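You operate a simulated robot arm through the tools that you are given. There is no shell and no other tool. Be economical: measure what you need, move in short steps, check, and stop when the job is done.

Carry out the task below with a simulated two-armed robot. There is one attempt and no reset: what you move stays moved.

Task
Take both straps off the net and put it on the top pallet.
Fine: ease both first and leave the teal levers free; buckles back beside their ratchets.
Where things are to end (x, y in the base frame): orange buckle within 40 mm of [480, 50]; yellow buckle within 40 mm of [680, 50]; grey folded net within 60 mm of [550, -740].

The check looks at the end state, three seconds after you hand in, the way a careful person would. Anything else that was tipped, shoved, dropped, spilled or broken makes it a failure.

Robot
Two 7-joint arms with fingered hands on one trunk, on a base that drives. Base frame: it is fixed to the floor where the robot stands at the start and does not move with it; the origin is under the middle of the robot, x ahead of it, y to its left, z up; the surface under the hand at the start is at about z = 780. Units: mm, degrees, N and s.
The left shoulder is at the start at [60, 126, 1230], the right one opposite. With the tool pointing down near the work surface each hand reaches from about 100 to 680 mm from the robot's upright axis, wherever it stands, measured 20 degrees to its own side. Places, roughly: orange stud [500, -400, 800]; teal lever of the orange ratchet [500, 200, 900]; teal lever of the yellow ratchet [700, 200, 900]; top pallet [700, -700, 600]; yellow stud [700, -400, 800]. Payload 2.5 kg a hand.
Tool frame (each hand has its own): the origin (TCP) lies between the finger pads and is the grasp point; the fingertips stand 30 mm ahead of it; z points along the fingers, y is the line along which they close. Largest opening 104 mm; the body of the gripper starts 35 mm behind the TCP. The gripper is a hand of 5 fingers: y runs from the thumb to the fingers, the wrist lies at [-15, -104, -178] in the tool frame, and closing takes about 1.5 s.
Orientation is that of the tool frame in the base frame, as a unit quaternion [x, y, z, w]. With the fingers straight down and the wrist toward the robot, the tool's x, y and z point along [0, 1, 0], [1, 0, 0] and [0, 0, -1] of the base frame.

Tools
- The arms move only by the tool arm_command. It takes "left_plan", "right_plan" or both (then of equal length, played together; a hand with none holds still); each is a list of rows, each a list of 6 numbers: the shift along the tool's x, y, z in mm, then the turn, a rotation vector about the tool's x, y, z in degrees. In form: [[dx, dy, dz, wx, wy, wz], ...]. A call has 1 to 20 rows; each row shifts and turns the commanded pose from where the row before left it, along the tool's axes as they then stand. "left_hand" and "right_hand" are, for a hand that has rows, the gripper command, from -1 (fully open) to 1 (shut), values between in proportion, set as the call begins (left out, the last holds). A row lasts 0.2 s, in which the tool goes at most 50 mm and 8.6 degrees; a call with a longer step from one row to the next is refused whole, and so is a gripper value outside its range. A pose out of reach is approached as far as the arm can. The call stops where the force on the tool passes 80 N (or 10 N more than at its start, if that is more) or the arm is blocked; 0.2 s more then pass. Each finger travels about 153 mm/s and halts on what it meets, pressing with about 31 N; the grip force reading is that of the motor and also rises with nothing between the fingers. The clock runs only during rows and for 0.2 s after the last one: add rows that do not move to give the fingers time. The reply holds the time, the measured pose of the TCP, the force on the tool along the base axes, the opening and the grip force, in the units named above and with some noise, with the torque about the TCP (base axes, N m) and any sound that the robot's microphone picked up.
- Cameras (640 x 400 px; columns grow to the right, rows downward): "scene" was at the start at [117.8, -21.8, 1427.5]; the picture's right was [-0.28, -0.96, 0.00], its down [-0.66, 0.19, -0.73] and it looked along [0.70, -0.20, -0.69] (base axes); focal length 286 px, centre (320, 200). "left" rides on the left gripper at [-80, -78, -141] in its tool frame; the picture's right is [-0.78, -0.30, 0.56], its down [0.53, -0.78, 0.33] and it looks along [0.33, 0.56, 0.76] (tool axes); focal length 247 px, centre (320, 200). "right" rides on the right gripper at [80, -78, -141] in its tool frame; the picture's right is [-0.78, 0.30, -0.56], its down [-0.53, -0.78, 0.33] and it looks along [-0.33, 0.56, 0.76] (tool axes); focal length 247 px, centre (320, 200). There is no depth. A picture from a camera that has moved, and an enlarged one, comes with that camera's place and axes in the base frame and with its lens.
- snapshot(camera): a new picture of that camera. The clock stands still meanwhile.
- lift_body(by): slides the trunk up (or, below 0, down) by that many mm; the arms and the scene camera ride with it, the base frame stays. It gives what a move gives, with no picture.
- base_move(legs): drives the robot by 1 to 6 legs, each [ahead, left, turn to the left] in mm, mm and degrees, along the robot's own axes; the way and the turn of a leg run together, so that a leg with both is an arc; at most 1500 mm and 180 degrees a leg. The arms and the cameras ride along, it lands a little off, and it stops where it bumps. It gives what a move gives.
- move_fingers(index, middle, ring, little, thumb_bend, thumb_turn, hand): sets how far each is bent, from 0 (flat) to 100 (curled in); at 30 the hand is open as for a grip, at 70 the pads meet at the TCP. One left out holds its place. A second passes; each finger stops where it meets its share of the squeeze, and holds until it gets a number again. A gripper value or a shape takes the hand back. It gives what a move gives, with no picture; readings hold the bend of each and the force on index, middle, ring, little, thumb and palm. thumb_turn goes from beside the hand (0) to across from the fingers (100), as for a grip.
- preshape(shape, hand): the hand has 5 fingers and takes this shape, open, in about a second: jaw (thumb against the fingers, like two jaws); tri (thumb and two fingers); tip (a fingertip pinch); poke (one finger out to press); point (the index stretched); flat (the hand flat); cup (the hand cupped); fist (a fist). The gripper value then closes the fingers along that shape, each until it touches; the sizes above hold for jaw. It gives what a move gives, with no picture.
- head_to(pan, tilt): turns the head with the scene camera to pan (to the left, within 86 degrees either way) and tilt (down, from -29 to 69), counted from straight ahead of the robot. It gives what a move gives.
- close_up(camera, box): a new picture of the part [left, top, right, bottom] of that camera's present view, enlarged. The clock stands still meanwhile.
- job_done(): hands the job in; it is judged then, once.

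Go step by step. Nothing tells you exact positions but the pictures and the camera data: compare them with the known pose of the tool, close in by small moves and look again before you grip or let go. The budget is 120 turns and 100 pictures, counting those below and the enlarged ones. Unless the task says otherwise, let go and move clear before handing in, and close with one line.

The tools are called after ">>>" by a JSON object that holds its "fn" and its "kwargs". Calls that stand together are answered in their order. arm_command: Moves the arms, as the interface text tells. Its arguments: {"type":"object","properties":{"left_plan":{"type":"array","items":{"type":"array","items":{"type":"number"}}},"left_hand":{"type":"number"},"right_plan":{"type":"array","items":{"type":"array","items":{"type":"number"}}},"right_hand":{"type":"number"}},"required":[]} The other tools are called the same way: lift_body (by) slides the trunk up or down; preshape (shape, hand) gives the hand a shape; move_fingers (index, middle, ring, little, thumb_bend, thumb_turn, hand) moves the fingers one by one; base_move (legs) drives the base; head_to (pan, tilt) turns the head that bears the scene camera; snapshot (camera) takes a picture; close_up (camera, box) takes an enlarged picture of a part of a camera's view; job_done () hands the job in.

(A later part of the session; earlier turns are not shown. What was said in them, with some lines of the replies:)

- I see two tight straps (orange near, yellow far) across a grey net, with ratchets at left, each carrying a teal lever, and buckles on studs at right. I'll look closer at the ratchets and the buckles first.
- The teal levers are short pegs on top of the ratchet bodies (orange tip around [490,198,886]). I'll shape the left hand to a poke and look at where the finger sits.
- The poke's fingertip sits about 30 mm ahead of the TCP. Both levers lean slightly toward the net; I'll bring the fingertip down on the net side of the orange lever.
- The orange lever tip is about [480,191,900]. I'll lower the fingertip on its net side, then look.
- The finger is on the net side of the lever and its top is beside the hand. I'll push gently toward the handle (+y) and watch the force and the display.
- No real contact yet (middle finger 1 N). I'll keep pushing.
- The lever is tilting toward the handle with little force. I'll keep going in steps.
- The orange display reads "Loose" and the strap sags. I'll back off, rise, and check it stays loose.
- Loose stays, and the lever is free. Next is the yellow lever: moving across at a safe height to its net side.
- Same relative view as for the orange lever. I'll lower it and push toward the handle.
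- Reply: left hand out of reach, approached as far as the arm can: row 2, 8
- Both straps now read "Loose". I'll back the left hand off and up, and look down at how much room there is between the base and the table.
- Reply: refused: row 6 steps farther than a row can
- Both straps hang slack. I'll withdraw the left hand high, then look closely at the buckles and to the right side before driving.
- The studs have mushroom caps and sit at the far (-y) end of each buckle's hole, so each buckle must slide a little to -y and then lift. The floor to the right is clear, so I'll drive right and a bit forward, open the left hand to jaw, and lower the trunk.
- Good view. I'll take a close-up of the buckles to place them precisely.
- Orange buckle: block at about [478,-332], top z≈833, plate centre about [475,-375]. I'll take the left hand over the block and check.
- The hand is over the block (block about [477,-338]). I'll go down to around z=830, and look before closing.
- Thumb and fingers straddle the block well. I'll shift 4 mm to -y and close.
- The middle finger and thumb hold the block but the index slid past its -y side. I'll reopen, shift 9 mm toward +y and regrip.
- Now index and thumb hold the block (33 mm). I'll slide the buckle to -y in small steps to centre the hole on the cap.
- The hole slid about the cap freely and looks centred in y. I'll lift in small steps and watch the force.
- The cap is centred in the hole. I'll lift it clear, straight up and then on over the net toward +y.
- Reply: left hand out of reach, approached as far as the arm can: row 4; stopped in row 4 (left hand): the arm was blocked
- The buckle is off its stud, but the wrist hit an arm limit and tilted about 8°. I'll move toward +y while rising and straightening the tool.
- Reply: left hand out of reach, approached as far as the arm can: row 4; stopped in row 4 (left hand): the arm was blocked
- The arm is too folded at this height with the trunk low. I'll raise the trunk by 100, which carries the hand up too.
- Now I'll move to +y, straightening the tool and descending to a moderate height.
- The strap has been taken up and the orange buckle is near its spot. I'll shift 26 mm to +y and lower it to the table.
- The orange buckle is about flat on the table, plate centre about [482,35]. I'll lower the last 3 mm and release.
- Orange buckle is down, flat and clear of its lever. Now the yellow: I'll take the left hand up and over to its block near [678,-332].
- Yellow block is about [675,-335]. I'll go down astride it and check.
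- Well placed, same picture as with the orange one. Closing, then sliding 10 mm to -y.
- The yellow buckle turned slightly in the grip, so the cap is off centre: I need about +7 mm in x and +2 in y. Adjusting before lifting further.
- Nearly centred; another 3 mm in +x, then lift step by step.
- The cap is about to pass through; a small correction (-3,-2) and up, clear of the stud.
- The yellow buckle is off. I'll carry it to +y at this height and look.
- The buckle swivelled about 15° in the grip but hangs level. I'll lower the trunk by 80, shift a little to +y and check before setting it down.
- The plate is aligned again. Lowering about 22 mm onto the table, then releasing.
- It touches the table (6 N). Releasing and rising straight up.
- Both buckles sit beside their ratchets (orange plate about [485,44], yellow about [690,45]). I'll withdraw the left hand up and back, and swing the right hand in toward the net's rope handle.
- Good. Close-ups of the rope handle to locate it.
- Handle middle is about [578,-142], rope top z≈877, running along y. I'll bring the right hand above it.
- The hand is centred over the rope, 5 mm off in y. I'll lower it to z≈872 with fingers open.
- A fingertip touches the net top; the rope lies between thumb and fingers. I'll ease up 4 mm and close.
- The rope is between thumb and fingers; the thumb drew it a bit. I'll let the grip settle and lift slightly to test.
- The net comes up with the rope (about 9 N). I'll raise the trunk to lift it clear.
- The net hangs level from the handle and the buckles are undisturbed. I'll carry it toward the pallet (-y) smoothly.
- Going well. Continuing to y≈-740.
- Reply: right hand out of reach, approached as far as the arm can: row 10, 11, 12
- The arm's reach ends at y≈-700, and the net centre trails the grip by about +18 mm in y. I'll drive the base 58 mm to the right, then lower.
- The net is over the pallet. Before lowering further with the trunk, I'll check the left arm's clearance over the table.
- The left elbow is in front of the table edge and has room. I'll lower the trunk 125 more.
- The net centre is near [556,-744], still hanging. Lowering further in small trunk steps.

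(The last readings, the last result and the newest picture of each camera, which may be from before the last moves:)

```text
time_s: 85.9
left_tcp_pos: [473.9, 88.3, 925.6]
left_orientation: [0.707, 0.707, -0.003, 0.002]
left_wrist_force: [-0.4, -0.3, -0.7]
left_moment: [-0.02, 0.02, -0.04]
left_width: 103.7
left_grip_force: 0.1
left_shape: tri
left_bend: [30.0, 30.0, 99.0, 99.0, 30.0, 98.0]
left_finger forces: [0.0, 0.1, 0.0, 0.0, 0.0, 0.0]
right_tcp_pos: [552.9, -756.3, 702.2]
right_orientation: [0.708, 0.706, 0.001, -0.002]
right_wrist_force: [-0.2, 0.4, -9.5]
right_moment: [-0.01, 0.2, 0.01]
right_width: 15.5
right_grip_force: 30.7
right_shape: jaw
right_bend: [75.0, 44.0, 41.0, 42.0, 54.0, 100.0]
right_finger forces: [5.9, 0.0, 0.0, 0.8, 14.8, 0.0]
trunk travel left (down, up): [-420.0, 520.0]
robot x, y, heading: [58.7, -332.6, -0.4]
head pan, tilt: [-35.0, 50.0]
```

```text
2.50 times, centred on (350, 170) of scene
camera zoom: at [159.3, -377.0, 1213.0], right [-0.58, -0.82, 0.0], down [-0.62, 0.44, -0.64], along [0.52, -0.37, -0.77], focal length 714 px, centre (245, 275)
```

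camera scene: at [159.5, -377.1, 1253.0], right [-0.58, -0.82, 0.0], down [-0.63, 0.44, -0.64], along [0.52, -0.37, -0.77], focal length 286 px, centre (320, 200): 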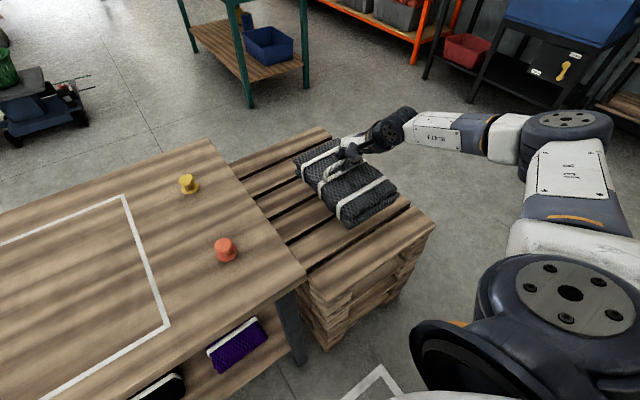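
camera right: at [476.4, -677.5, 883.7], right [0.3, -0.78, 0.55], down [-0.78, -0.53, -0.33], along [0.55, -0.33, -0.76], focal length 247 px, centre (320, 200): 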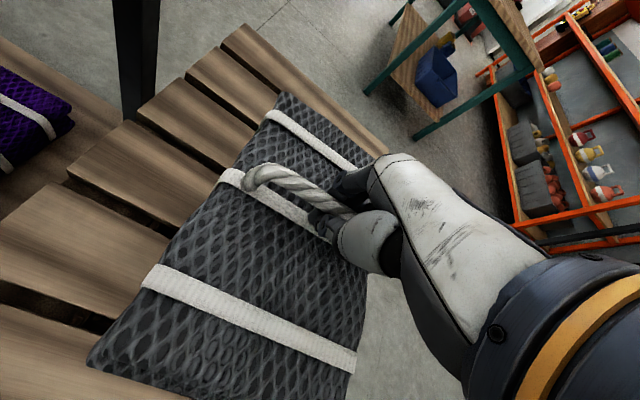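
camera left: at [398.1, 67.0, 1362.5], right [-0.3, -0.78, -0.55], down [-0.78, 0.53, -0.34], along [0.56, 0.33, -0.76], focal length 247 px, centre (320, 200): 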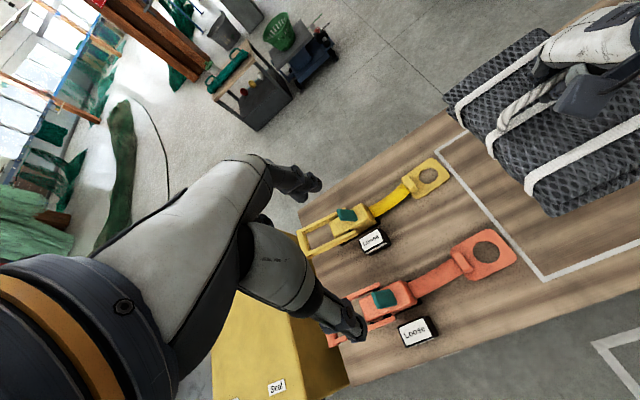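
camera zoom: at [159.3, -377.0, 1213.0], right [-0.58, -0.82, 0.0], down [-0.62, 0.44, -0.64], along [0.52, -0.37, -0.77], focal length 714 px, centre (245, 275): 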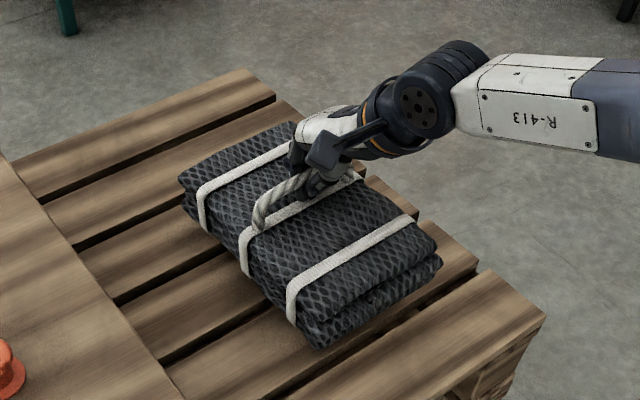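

Still carrying its weight; continuing down in small steps.

>>> {"fn": "lift_body", "kwargs": {"by": -8}}

>>> {"fn": "lift_body", "kwargs": {"by": -8}}

```text
time_s: 86.5
left_tcp_pos: [474.3, 88.0, 918.8]
left_orientation: [0.707, 0.707, -0.002, 0.002]
left_wrist_force: [0.2, 0.3, 0.7]
left_moment: [0.0, 0.0, 0.01]
left_width: 103.8
left_grip_force: 0.1
left_shape: tri
left_bend: [30.0, 30.0, 99.0, 99.0, 30.0, 98.0]
left_finger forces: [0.0, 0.0, 0.0, 0.0, 0.0, 0.1]
right_tcp_pos: [554.3, -756.0, 694.7]
right_orientation: [0.707, 0.707, 0.001, -0.001]
right_wrist_force: [0.3, 0.4, -8.4]
right_moment: [-0.03, 0.21, 0.05]
right_width: 15.2
right_grip_force: 30.8
right_shape: jaw
right_bend: [75.0, 44.0, 41.0, 42.0, 54.0, 100.0]
right_finger forces: [6.0, 0.0, 0.0, 0.8, 14.8, 0.0]
trunk travel left (down, up): [-412.0, 528.0]
robot x, y, heading: [54.6, -336.2, -0.3]
head pan, tilt: [-35.0, 50.0]
```

```text
time_s: 87.0
left_tcp_pos: [474.0, 88.4, 911.5]
left_orientation: [0.707, 0.707, -0.002, 0.002]
left_wrist_force: [0.7, 0.3, 0.0]
left_moment: [-0.03, -0.03, -0.03]
left_width: 103.8
left_grip_force: 0.1
left_shape: tri
left_bend: [30.0, 30.0, 99.0, 99.0, 30.0, 98.0]
left_finger forces: [0.1, 0.1, 0.0, 0.0, 0.0, 0.0]
right_tcp_pos: [554.2, -756.9, 686.8]
right_orientation: [0.707, 0.707, 0.001, -0.002]
right_wrist_force: [0.3, 0.1, -8.7]
right_moment: [-0.03, 0.2, -0.02]
right_width: 15.2
right_grip_force: 30.6
right_shape: jaw
right_bend: [75.0, 44.0, 41.0, 42.0, 54.0, 100.0]
right_finger forces: [6.1, 0.0, 0.0, 0.9, 14.8, 0.1]
trunk travel left (down, up): [-404.0, 536.0]
robot x, y, heading: [55.8, -334.7, -0.5]
head pan, tilt: [-35.0, 50.0]
```

Still hanging. I'll lift the left hand a little for clearance, then lower more.

>>> {"fn": "arm_command", "kwargs": {"left_plan": [[0, 10, -20, 0, 0, 0], [0, 10, -20, 0, 0, 0]]}}

>>> {"fn": "lift_body", "kwargs": {"by": -8}}

>>> {"fn": "lift_body", "kwargs": {"by": -8}}

>>> {"fn": "close_up", "kwargs": {"camera": "scene", "box": [260, 90, 440, 250]}}

```text
time_s: 87.7
left_tcp_pos: [494.7, 88.7, 951.9]
left_orientation: [0.708, 0.706, -0.002, 0.002]
left_wrist_force: [-0.4, -0.3, -0.5]
left_moment: [-0.01, 0.0, -0.02]
left_width: 103.6
left_grip_force: 0.0
left_shape: tri
left_bend: [30.0, 30.0, 99.0, 99.0, 30.0, 98.0]
left_finger forces: [0.0, 0.0, 0.0, 0.0, 0.1, 0.0]
right_tcp_pos: [554.5, -756.8, 685.8]
right_orientation: [0.708, 0.707, 0.001, -0.002]
right_wrist_force: [0.7, 0.3, -9.1]
right_moment: [0.0, 0.17, 0.02]
right_width: 15.2
right_grip_force: 30.8
right_shape: jaw
right_bend: [75.0, 44.0, 41.0, 42.0, 54.0, 100.0]
right_finger forces: [6.2, 0.0, 0.1, 0.8, 14.8, 0.0]
trunk travel left (down, up): [-404.0, 536.0]
robot x, y, heading: [58.9, -330.3, -0.3]
head pan, tilt: [-35.0, 50.0]
```

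```text
time_s: 88.2
left_tcp_pos: [494.7, 88.4, 943.0]
left_orientation: [0.708, 0.706, -0.002, 0.002]
left_wrist_force: [-0.3, -1.2, -0.1]
left_moment: [0.01, -0.03, 0.0]
left_width: 103.7
left_grip_force: 0.0
left_shape: tri
left_bend: [30.0, 30.0, 99.0, 99.0, 30.0, 98.0]
left_finger forces: [0.0, 0.1, 0.1, 0.0, 0.0, 0.0]
right_tcp_pos: [554.7, -755.3, 678.9]
right_orientation: [0.708, 0.706, 0.0, -0.001]
right_wrist_force: [0.5, 0.0, -8.9]
right_moment: [-0.03, 0.2, -0.01]
right_width: 15.2
right_grip_force: 30.8
right_shape: jaw
right_bend: [75.0, 44.0, 41.0, 42.0, 54.0, 100.0]
right_finger forces: [6.0, 0.0, 0.1, 0.8, 14.8, 0.1]
trunk travel left (down, up): [-396.0, 544.0]
robot x, y, heading: [58.2, -333.1, -0.3]
head pan, tilt: [-35.0, 50.0]
```

```text
time_s: 88.8
left_tcp_pos: [494.0, 89.2, 934.6]
left_orientation: [0.708, 0.707, -0.002, 0.001]
left_wrist_force: [-0.1, -0.8, -0.1]
left_moment: [-0.01, 0.0, 0.0]
left_width: 103.7
left_grip_force: 0.0
left_shape: tri
left_bend: [30.0, 30.0, 99.0, 99.0, 30.0, 98.0]
left_finger forces: [0.1, 0.1, 0.1, 0.0, 0.0, 0.0]
right_tcp_pos: [553.6, -755.2, 671.4]
right_orientation: [0.707, 0.707, 0.002, -0.002]
right_wrist_force: [-0.2, 0.1, -9.1]
right_moment: [0.0, 0.19, -0.03]
right_width: 15.0
right_grip_force: 30.5
right_shape: jaw
right_bend: [75.0, 44.0, 41.0, 42.0, 54.0, 100.0]
right_finger forces: [6.1, 0.0, 0.0, 0.8, 14.8, 0.1]
trunk travel left (down, up): [-388.0, 552.0]
robot x, y, heading: [61.4, -334.1, -0.4]
head pan, tilt: [-35.0, 50.0]
```

```text
2.50 times, centred on (350, 170) of scene
camera zoom: at [159.3, -377.0, 1181.0], right [-0.58, -0.82, 0.0], down [-0.62, 0.44, -0.64], along [0.52, -0.37, -0.77], focal length 714 px, centre (245, 275)
```

zoom: 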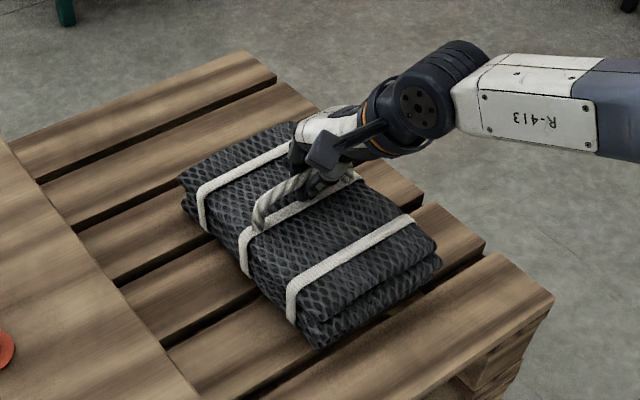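

Close to the slats. Two more small steps.

>>> {"fn": "lift_body", "kwargs": {"by": -8}}

>>> {"fn": "lift_body", "kwargs": {"by": -8}}

>>> {"fn": "close_up", "kwargs": {"camera": "scene", "box": [260, 90, 440, 250]}}

```text
time_s: 89.4
left_tcp_pos: [493.6, 88.1, 927.1]
left_orientation: [0.708, 0.706, -0.002, 0.002]
left_wrist_force: [0.0, -0.5, 0.2]
left_moment: [0.01, -0.03, 0.02]
left_width: 103.8
left_grip_force: 0.0
left_shape: tri
left_bend: [30.0, 30.0, 99.0, 99.0, 30.0, 98.0]
left_finger forces: [0.1, 0.1, 0.0, 0.1, 0.0, 0.1]
right_tcp_pos: [553.4, -756.4, 662.2]
right_orientation: [0.707, 0.707, 0.0, -0.002]
right_wrist_force: [1.2, -0.6, -8.5]
right_moment: [-0.04, 0.19, -0.01]
right_width: 15.2
right_grip_force: 30.9
right_shape: jaw
right_bend: [75.0, 44.0, 41.0, 42.0, 54.0, 100.0]
right_finger forces: [5.8, 0.0, 0.0, 0.9, 15.1, 0.0]
trunk travel left (down, up): [-380.0, 560.0]
robot x, y, heading: [55.8, -334.0, -0.4]
head pan, tilt: [-35.0, 50.0]
```

```text
time_s: 89.9
left_tcp_pos: [494.5, 88.5, 918.7]
left_orientation: [0.707, 0.707, -0.002, 0.003]
left_wrist_force: [-0.1, -0.1, -0.1]
left_moment: [0.01, 0.01, -0.01]
left_width: 104.0
left_grip_force: 0.0
left_shape: tri
left_bend: [30.0, 30.0, 99.0, 99.0, 30.0, 98.0]
left_finger forces: [0.0, 0.0, 0.0, 0.0, 0.0, 0.1]
right_tcp_pos: [555.6, -755.8, 657.0]
right_orientation: [0.708, 0.706, 0.003, 0.0]
right_wrist_force: [-4.0, -0.2, 2.6]
right_moment: [-0.02, -0.09, -0.01]
right_width: 15.4
right_grip_force: 31.1
right_shape: jaw
right_bend: [75.0, 44.0, 41.0, 42.0, 55.0, 100.0]
right_finger forces: [1.7, 0.1, 0.1, 0.4, 1.2, 0.0]
trunk travel left (down, up): [-372.0, 568.0]
robot x, y, heading: [54.0, -328.2, -0.5]
head pan, tilt: [-35.0, 50.0]
```

```text
2.50 times, centred on (350, 170) of scene
camera zoom: at [158.2, -376.4, 1165.3], right [-0.58, -0.82, 0.0], down [-0.62, 0.44, -0.64], along [0.52, -0.37, -0.77], focal length 714 px, centre (245, 275)
```

zoom: 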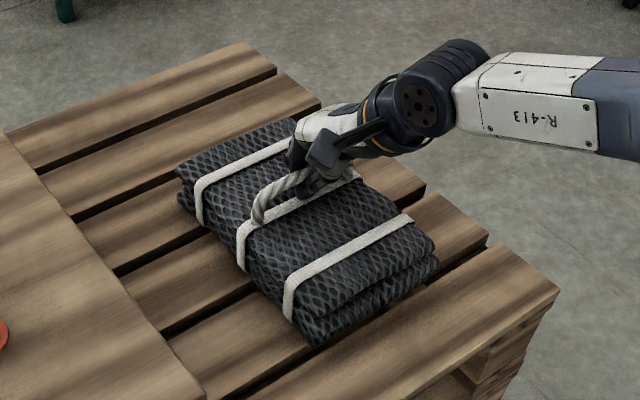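

The net has landed (load reversed to +2.6 N). I'll open the hand partly, then fully while rising.

>>> {"fn": "arm_command", "kwargs": {"right_plan": [[0, 0, 0, 0, 0, 0], [0, 0, 0, 0, 0, 0], [0, 0, -5, 0, 0, 0], [0, 0, -5, 0, 0, 0]], "right_hand": -0.2}}

>>> {"fn": "arm_command", "kwargs": {"right_plan": [[0, 0, -5, 0, 0, 0], [0, 0, 0, 0, 0, 0], [0, 0, 0, 0, 0, 0], [0, 0, 0, 0, 0, 0], [0, 0, 0, 0, 0, 0]], "right_hand": -1}}

>>> {"fn": "close_up", "kwargs": {"camera": "right", "box": [180, 120, 420, 360]}}

```text
time_s: 90.9
left_tcp_pos: [492.8, 88.5, 919.3]
left_orientation: [0.707, 0.707, -0.002, 0.002]
left_wrist_force: [0.0, -0.2, 0.7]
left_moment: [0.0, -0.04, -0.02]
left_width: 103.6
left_grip_force: 0.0
left_shape: tri
left_bend: [30.0, 30.0, 99.0, 99.0, 30.0, 98.0]
left_finger forces: [0.1, 0.0, 0.1, 0.1, 0.0, 0.0]
right_tcp_pos: [553.0, -757.1, 664.6]
right_orientation: [0.707, 0.707, 0.0, -0.002]
right_wrist_force: [-0.7, 0.0, -0.2]
right_moment: [0.01, -0.03, 0.0]
right_width: 61.9
right_grip_force: 0.1
right_shape: jaw
right_bend: [29.0, 40.0, 37.0, 44.0, 65.0, 100.0]
right_finger forces: [0.0, 0.1, 0.0, 0.0, 0.1, 0.1]
trunk travel left (down, up): [-372.0, 568.0]
robot x, y, heading: [57.9, -333.4, -0.6]
head pan, tilt: [-35.0, 50.0]
```

```text
time_s: 92.1
left_tcp_pos: [494.1, 87.6, 918.9]
left_orientation: [0.708, 0.706, -0.001, 0.003]
left_wrist_force: [0.1, 0.3, 0.6]
left_moment: [-0.02, 0.02, 0.01]
left_width: 103.9
left_grip_force: 0.1
left_shape: tri
left_bend: [30.0, 30.0, 99.0, 99.0, 30.0, 98.0]
left_finger forces: [0.0, 0.1, 0.0, 0.1, 0.1, 0.1]
right_tcp_pos: [554.1, -756.0, 670.4]
right_orientation: [0.708, 0.707, 0.001, -0.001]
right_wrist_force: [-0.9, 0.5, 0.4]
right_moment: [0.01, 0.02, 0.0]
right_width: 103.5
right_grip_force: 0.0
right_shape: jaw
right_bend: [30.0, 30.0, 30.0, 30.0, 30.0, 98.0]
right_finger forces: [0.1, 0.1, 0.0, 0.1, 0.0, 0.0]
trunk travel left (down, up): [-372.0, 568.0]
robot x, y, heading: [56.4, -336.7, -0.4]
head pan, tilt: [-35.0, 50.0]
```

```text
1.67 times, centred on (300, 240) of right
camera zoom: at [475.5, -677.8, 811.5], right [0.3, -0.78, 0.55], down [-0.78, -0.53, -0.33], along [0.56, -0.33, -0.76], focal length 412 px, centre (353, 133)
```

zoom: 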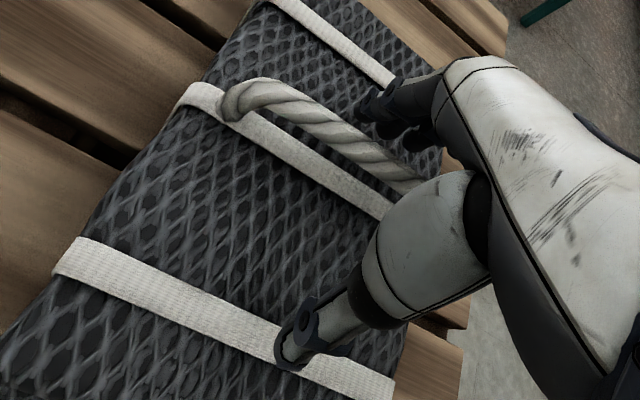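

The hand is open and free of the rope. I'll raise the trunk straight up.

>>> {"fn": "lift_body", "kwargs": {"by": 220}}

>>> {"fn": "snapshot", "kwargs": {"camera": "scene"}}

>>> {"fn": "snapshot", "kwargs": {"camera": "right"}}

>>> {"fn": "snapshot", "kwargs": {"camera": "left"}}

```text
time_s: 94.5
left_tcp_pos: [493.2, 89.8, 1138.6]
left_orientation: [0.708, 0.707, -0.001, 0.002]
left_wrist_force: [-0.7, -0.3, -0.9]
left_moment: [0.02, 0.05, -0.02]
left_width: 103.8
left_grip_force: 0.0
left_shape: tri
left_bend: [30.0, 30.0, 99.0, 99.0, 30.0, 98.0]
left_finger forces: [0.0, 0.1, 0.1, 0.0, 0.0, 0.0]
right_tcp_pos: [553.9, -754.7, 891.1]
right_orientation: [0.706, 0.708, 0.001, -0.001]
right_wrist_force: [-0.6, -0.5, 0.9]
right_moment: [0.02, 0.02, -0.01]
right_width: 103.4
right_grip_force: 0.0
right_shape: jaw
right_bend: [30.0, 30.0, 30.0, 30.0, 30.0, 98.0]
right_finger forces: [0.1, 0.0, 0.0, 0.1, 0.0, 0.0]
trunk travel left (down, up): [-592.0, 348.0]
robot x, y, heading: [56.7, -331.8, -0.4]
head pan, tilt: [-35.0, 50.0]
```

```text
17 pictures are left
camera scene: at [158.7, -376.5, 1385.1], right [-0.58, -0.82, 0.0], down [-0.62, 0.44, -0.64], along [0.52, -0.37, -0.77], focal length 286 px, centre (320, 200)
```

scene: 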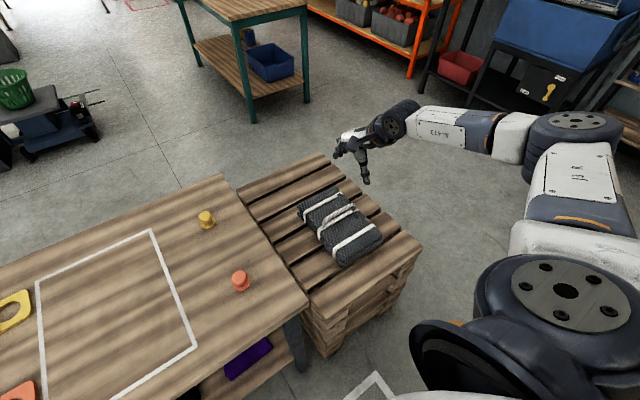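

```text
16 pictures are left
camera right: at [475.5, -677.8, 1031.4], right [0.3, -0.78, 0.55], down [-0.78, -0.53, -0.33], along [0.56, -0.33, -0.76], focal length 247 px, centre (320, 200)
```

right: 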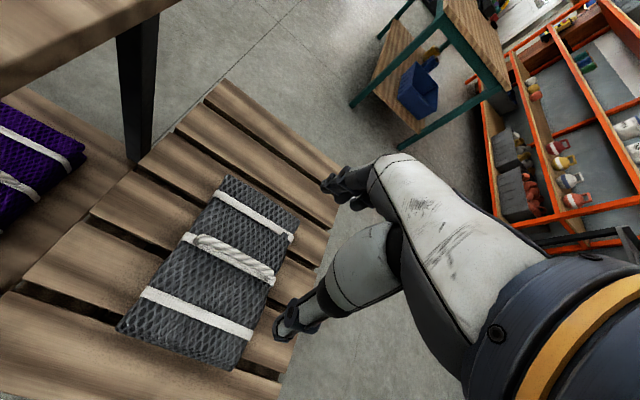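

```text
15 pictures are left
camera left: at [416.4, 9.6, 1280.0], right [-0.3, -0.78, -0.55], down [-0.78, 0.53, -0.34], along [0.56, 0.33, -0.76], focal length 247 px, centre (320, 200)
```

left: 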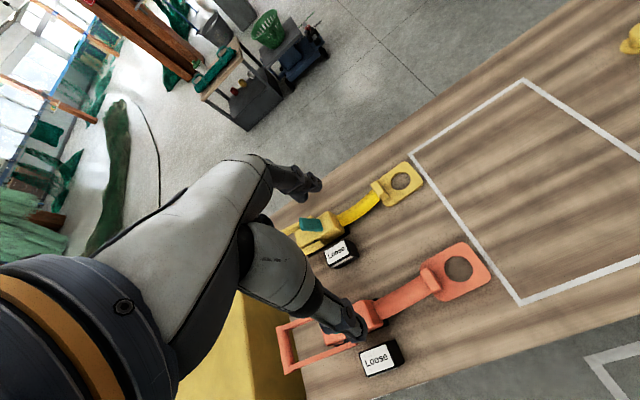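

The net lies flat on the pallet at about [550,-736]. The buckles are about 20 mm from their marks by my estimate, both levers are free, both displays read "Loose", and both hands are clear, so I'm handing in.

>>> {"fn": "job_done", "kwargs": {}}

```text
The job is handed in.
```

Both straps were eased before unhooking and are off the net, the buckles lie beside their ratchets with the teal levers free, and the net is on the top pallet.
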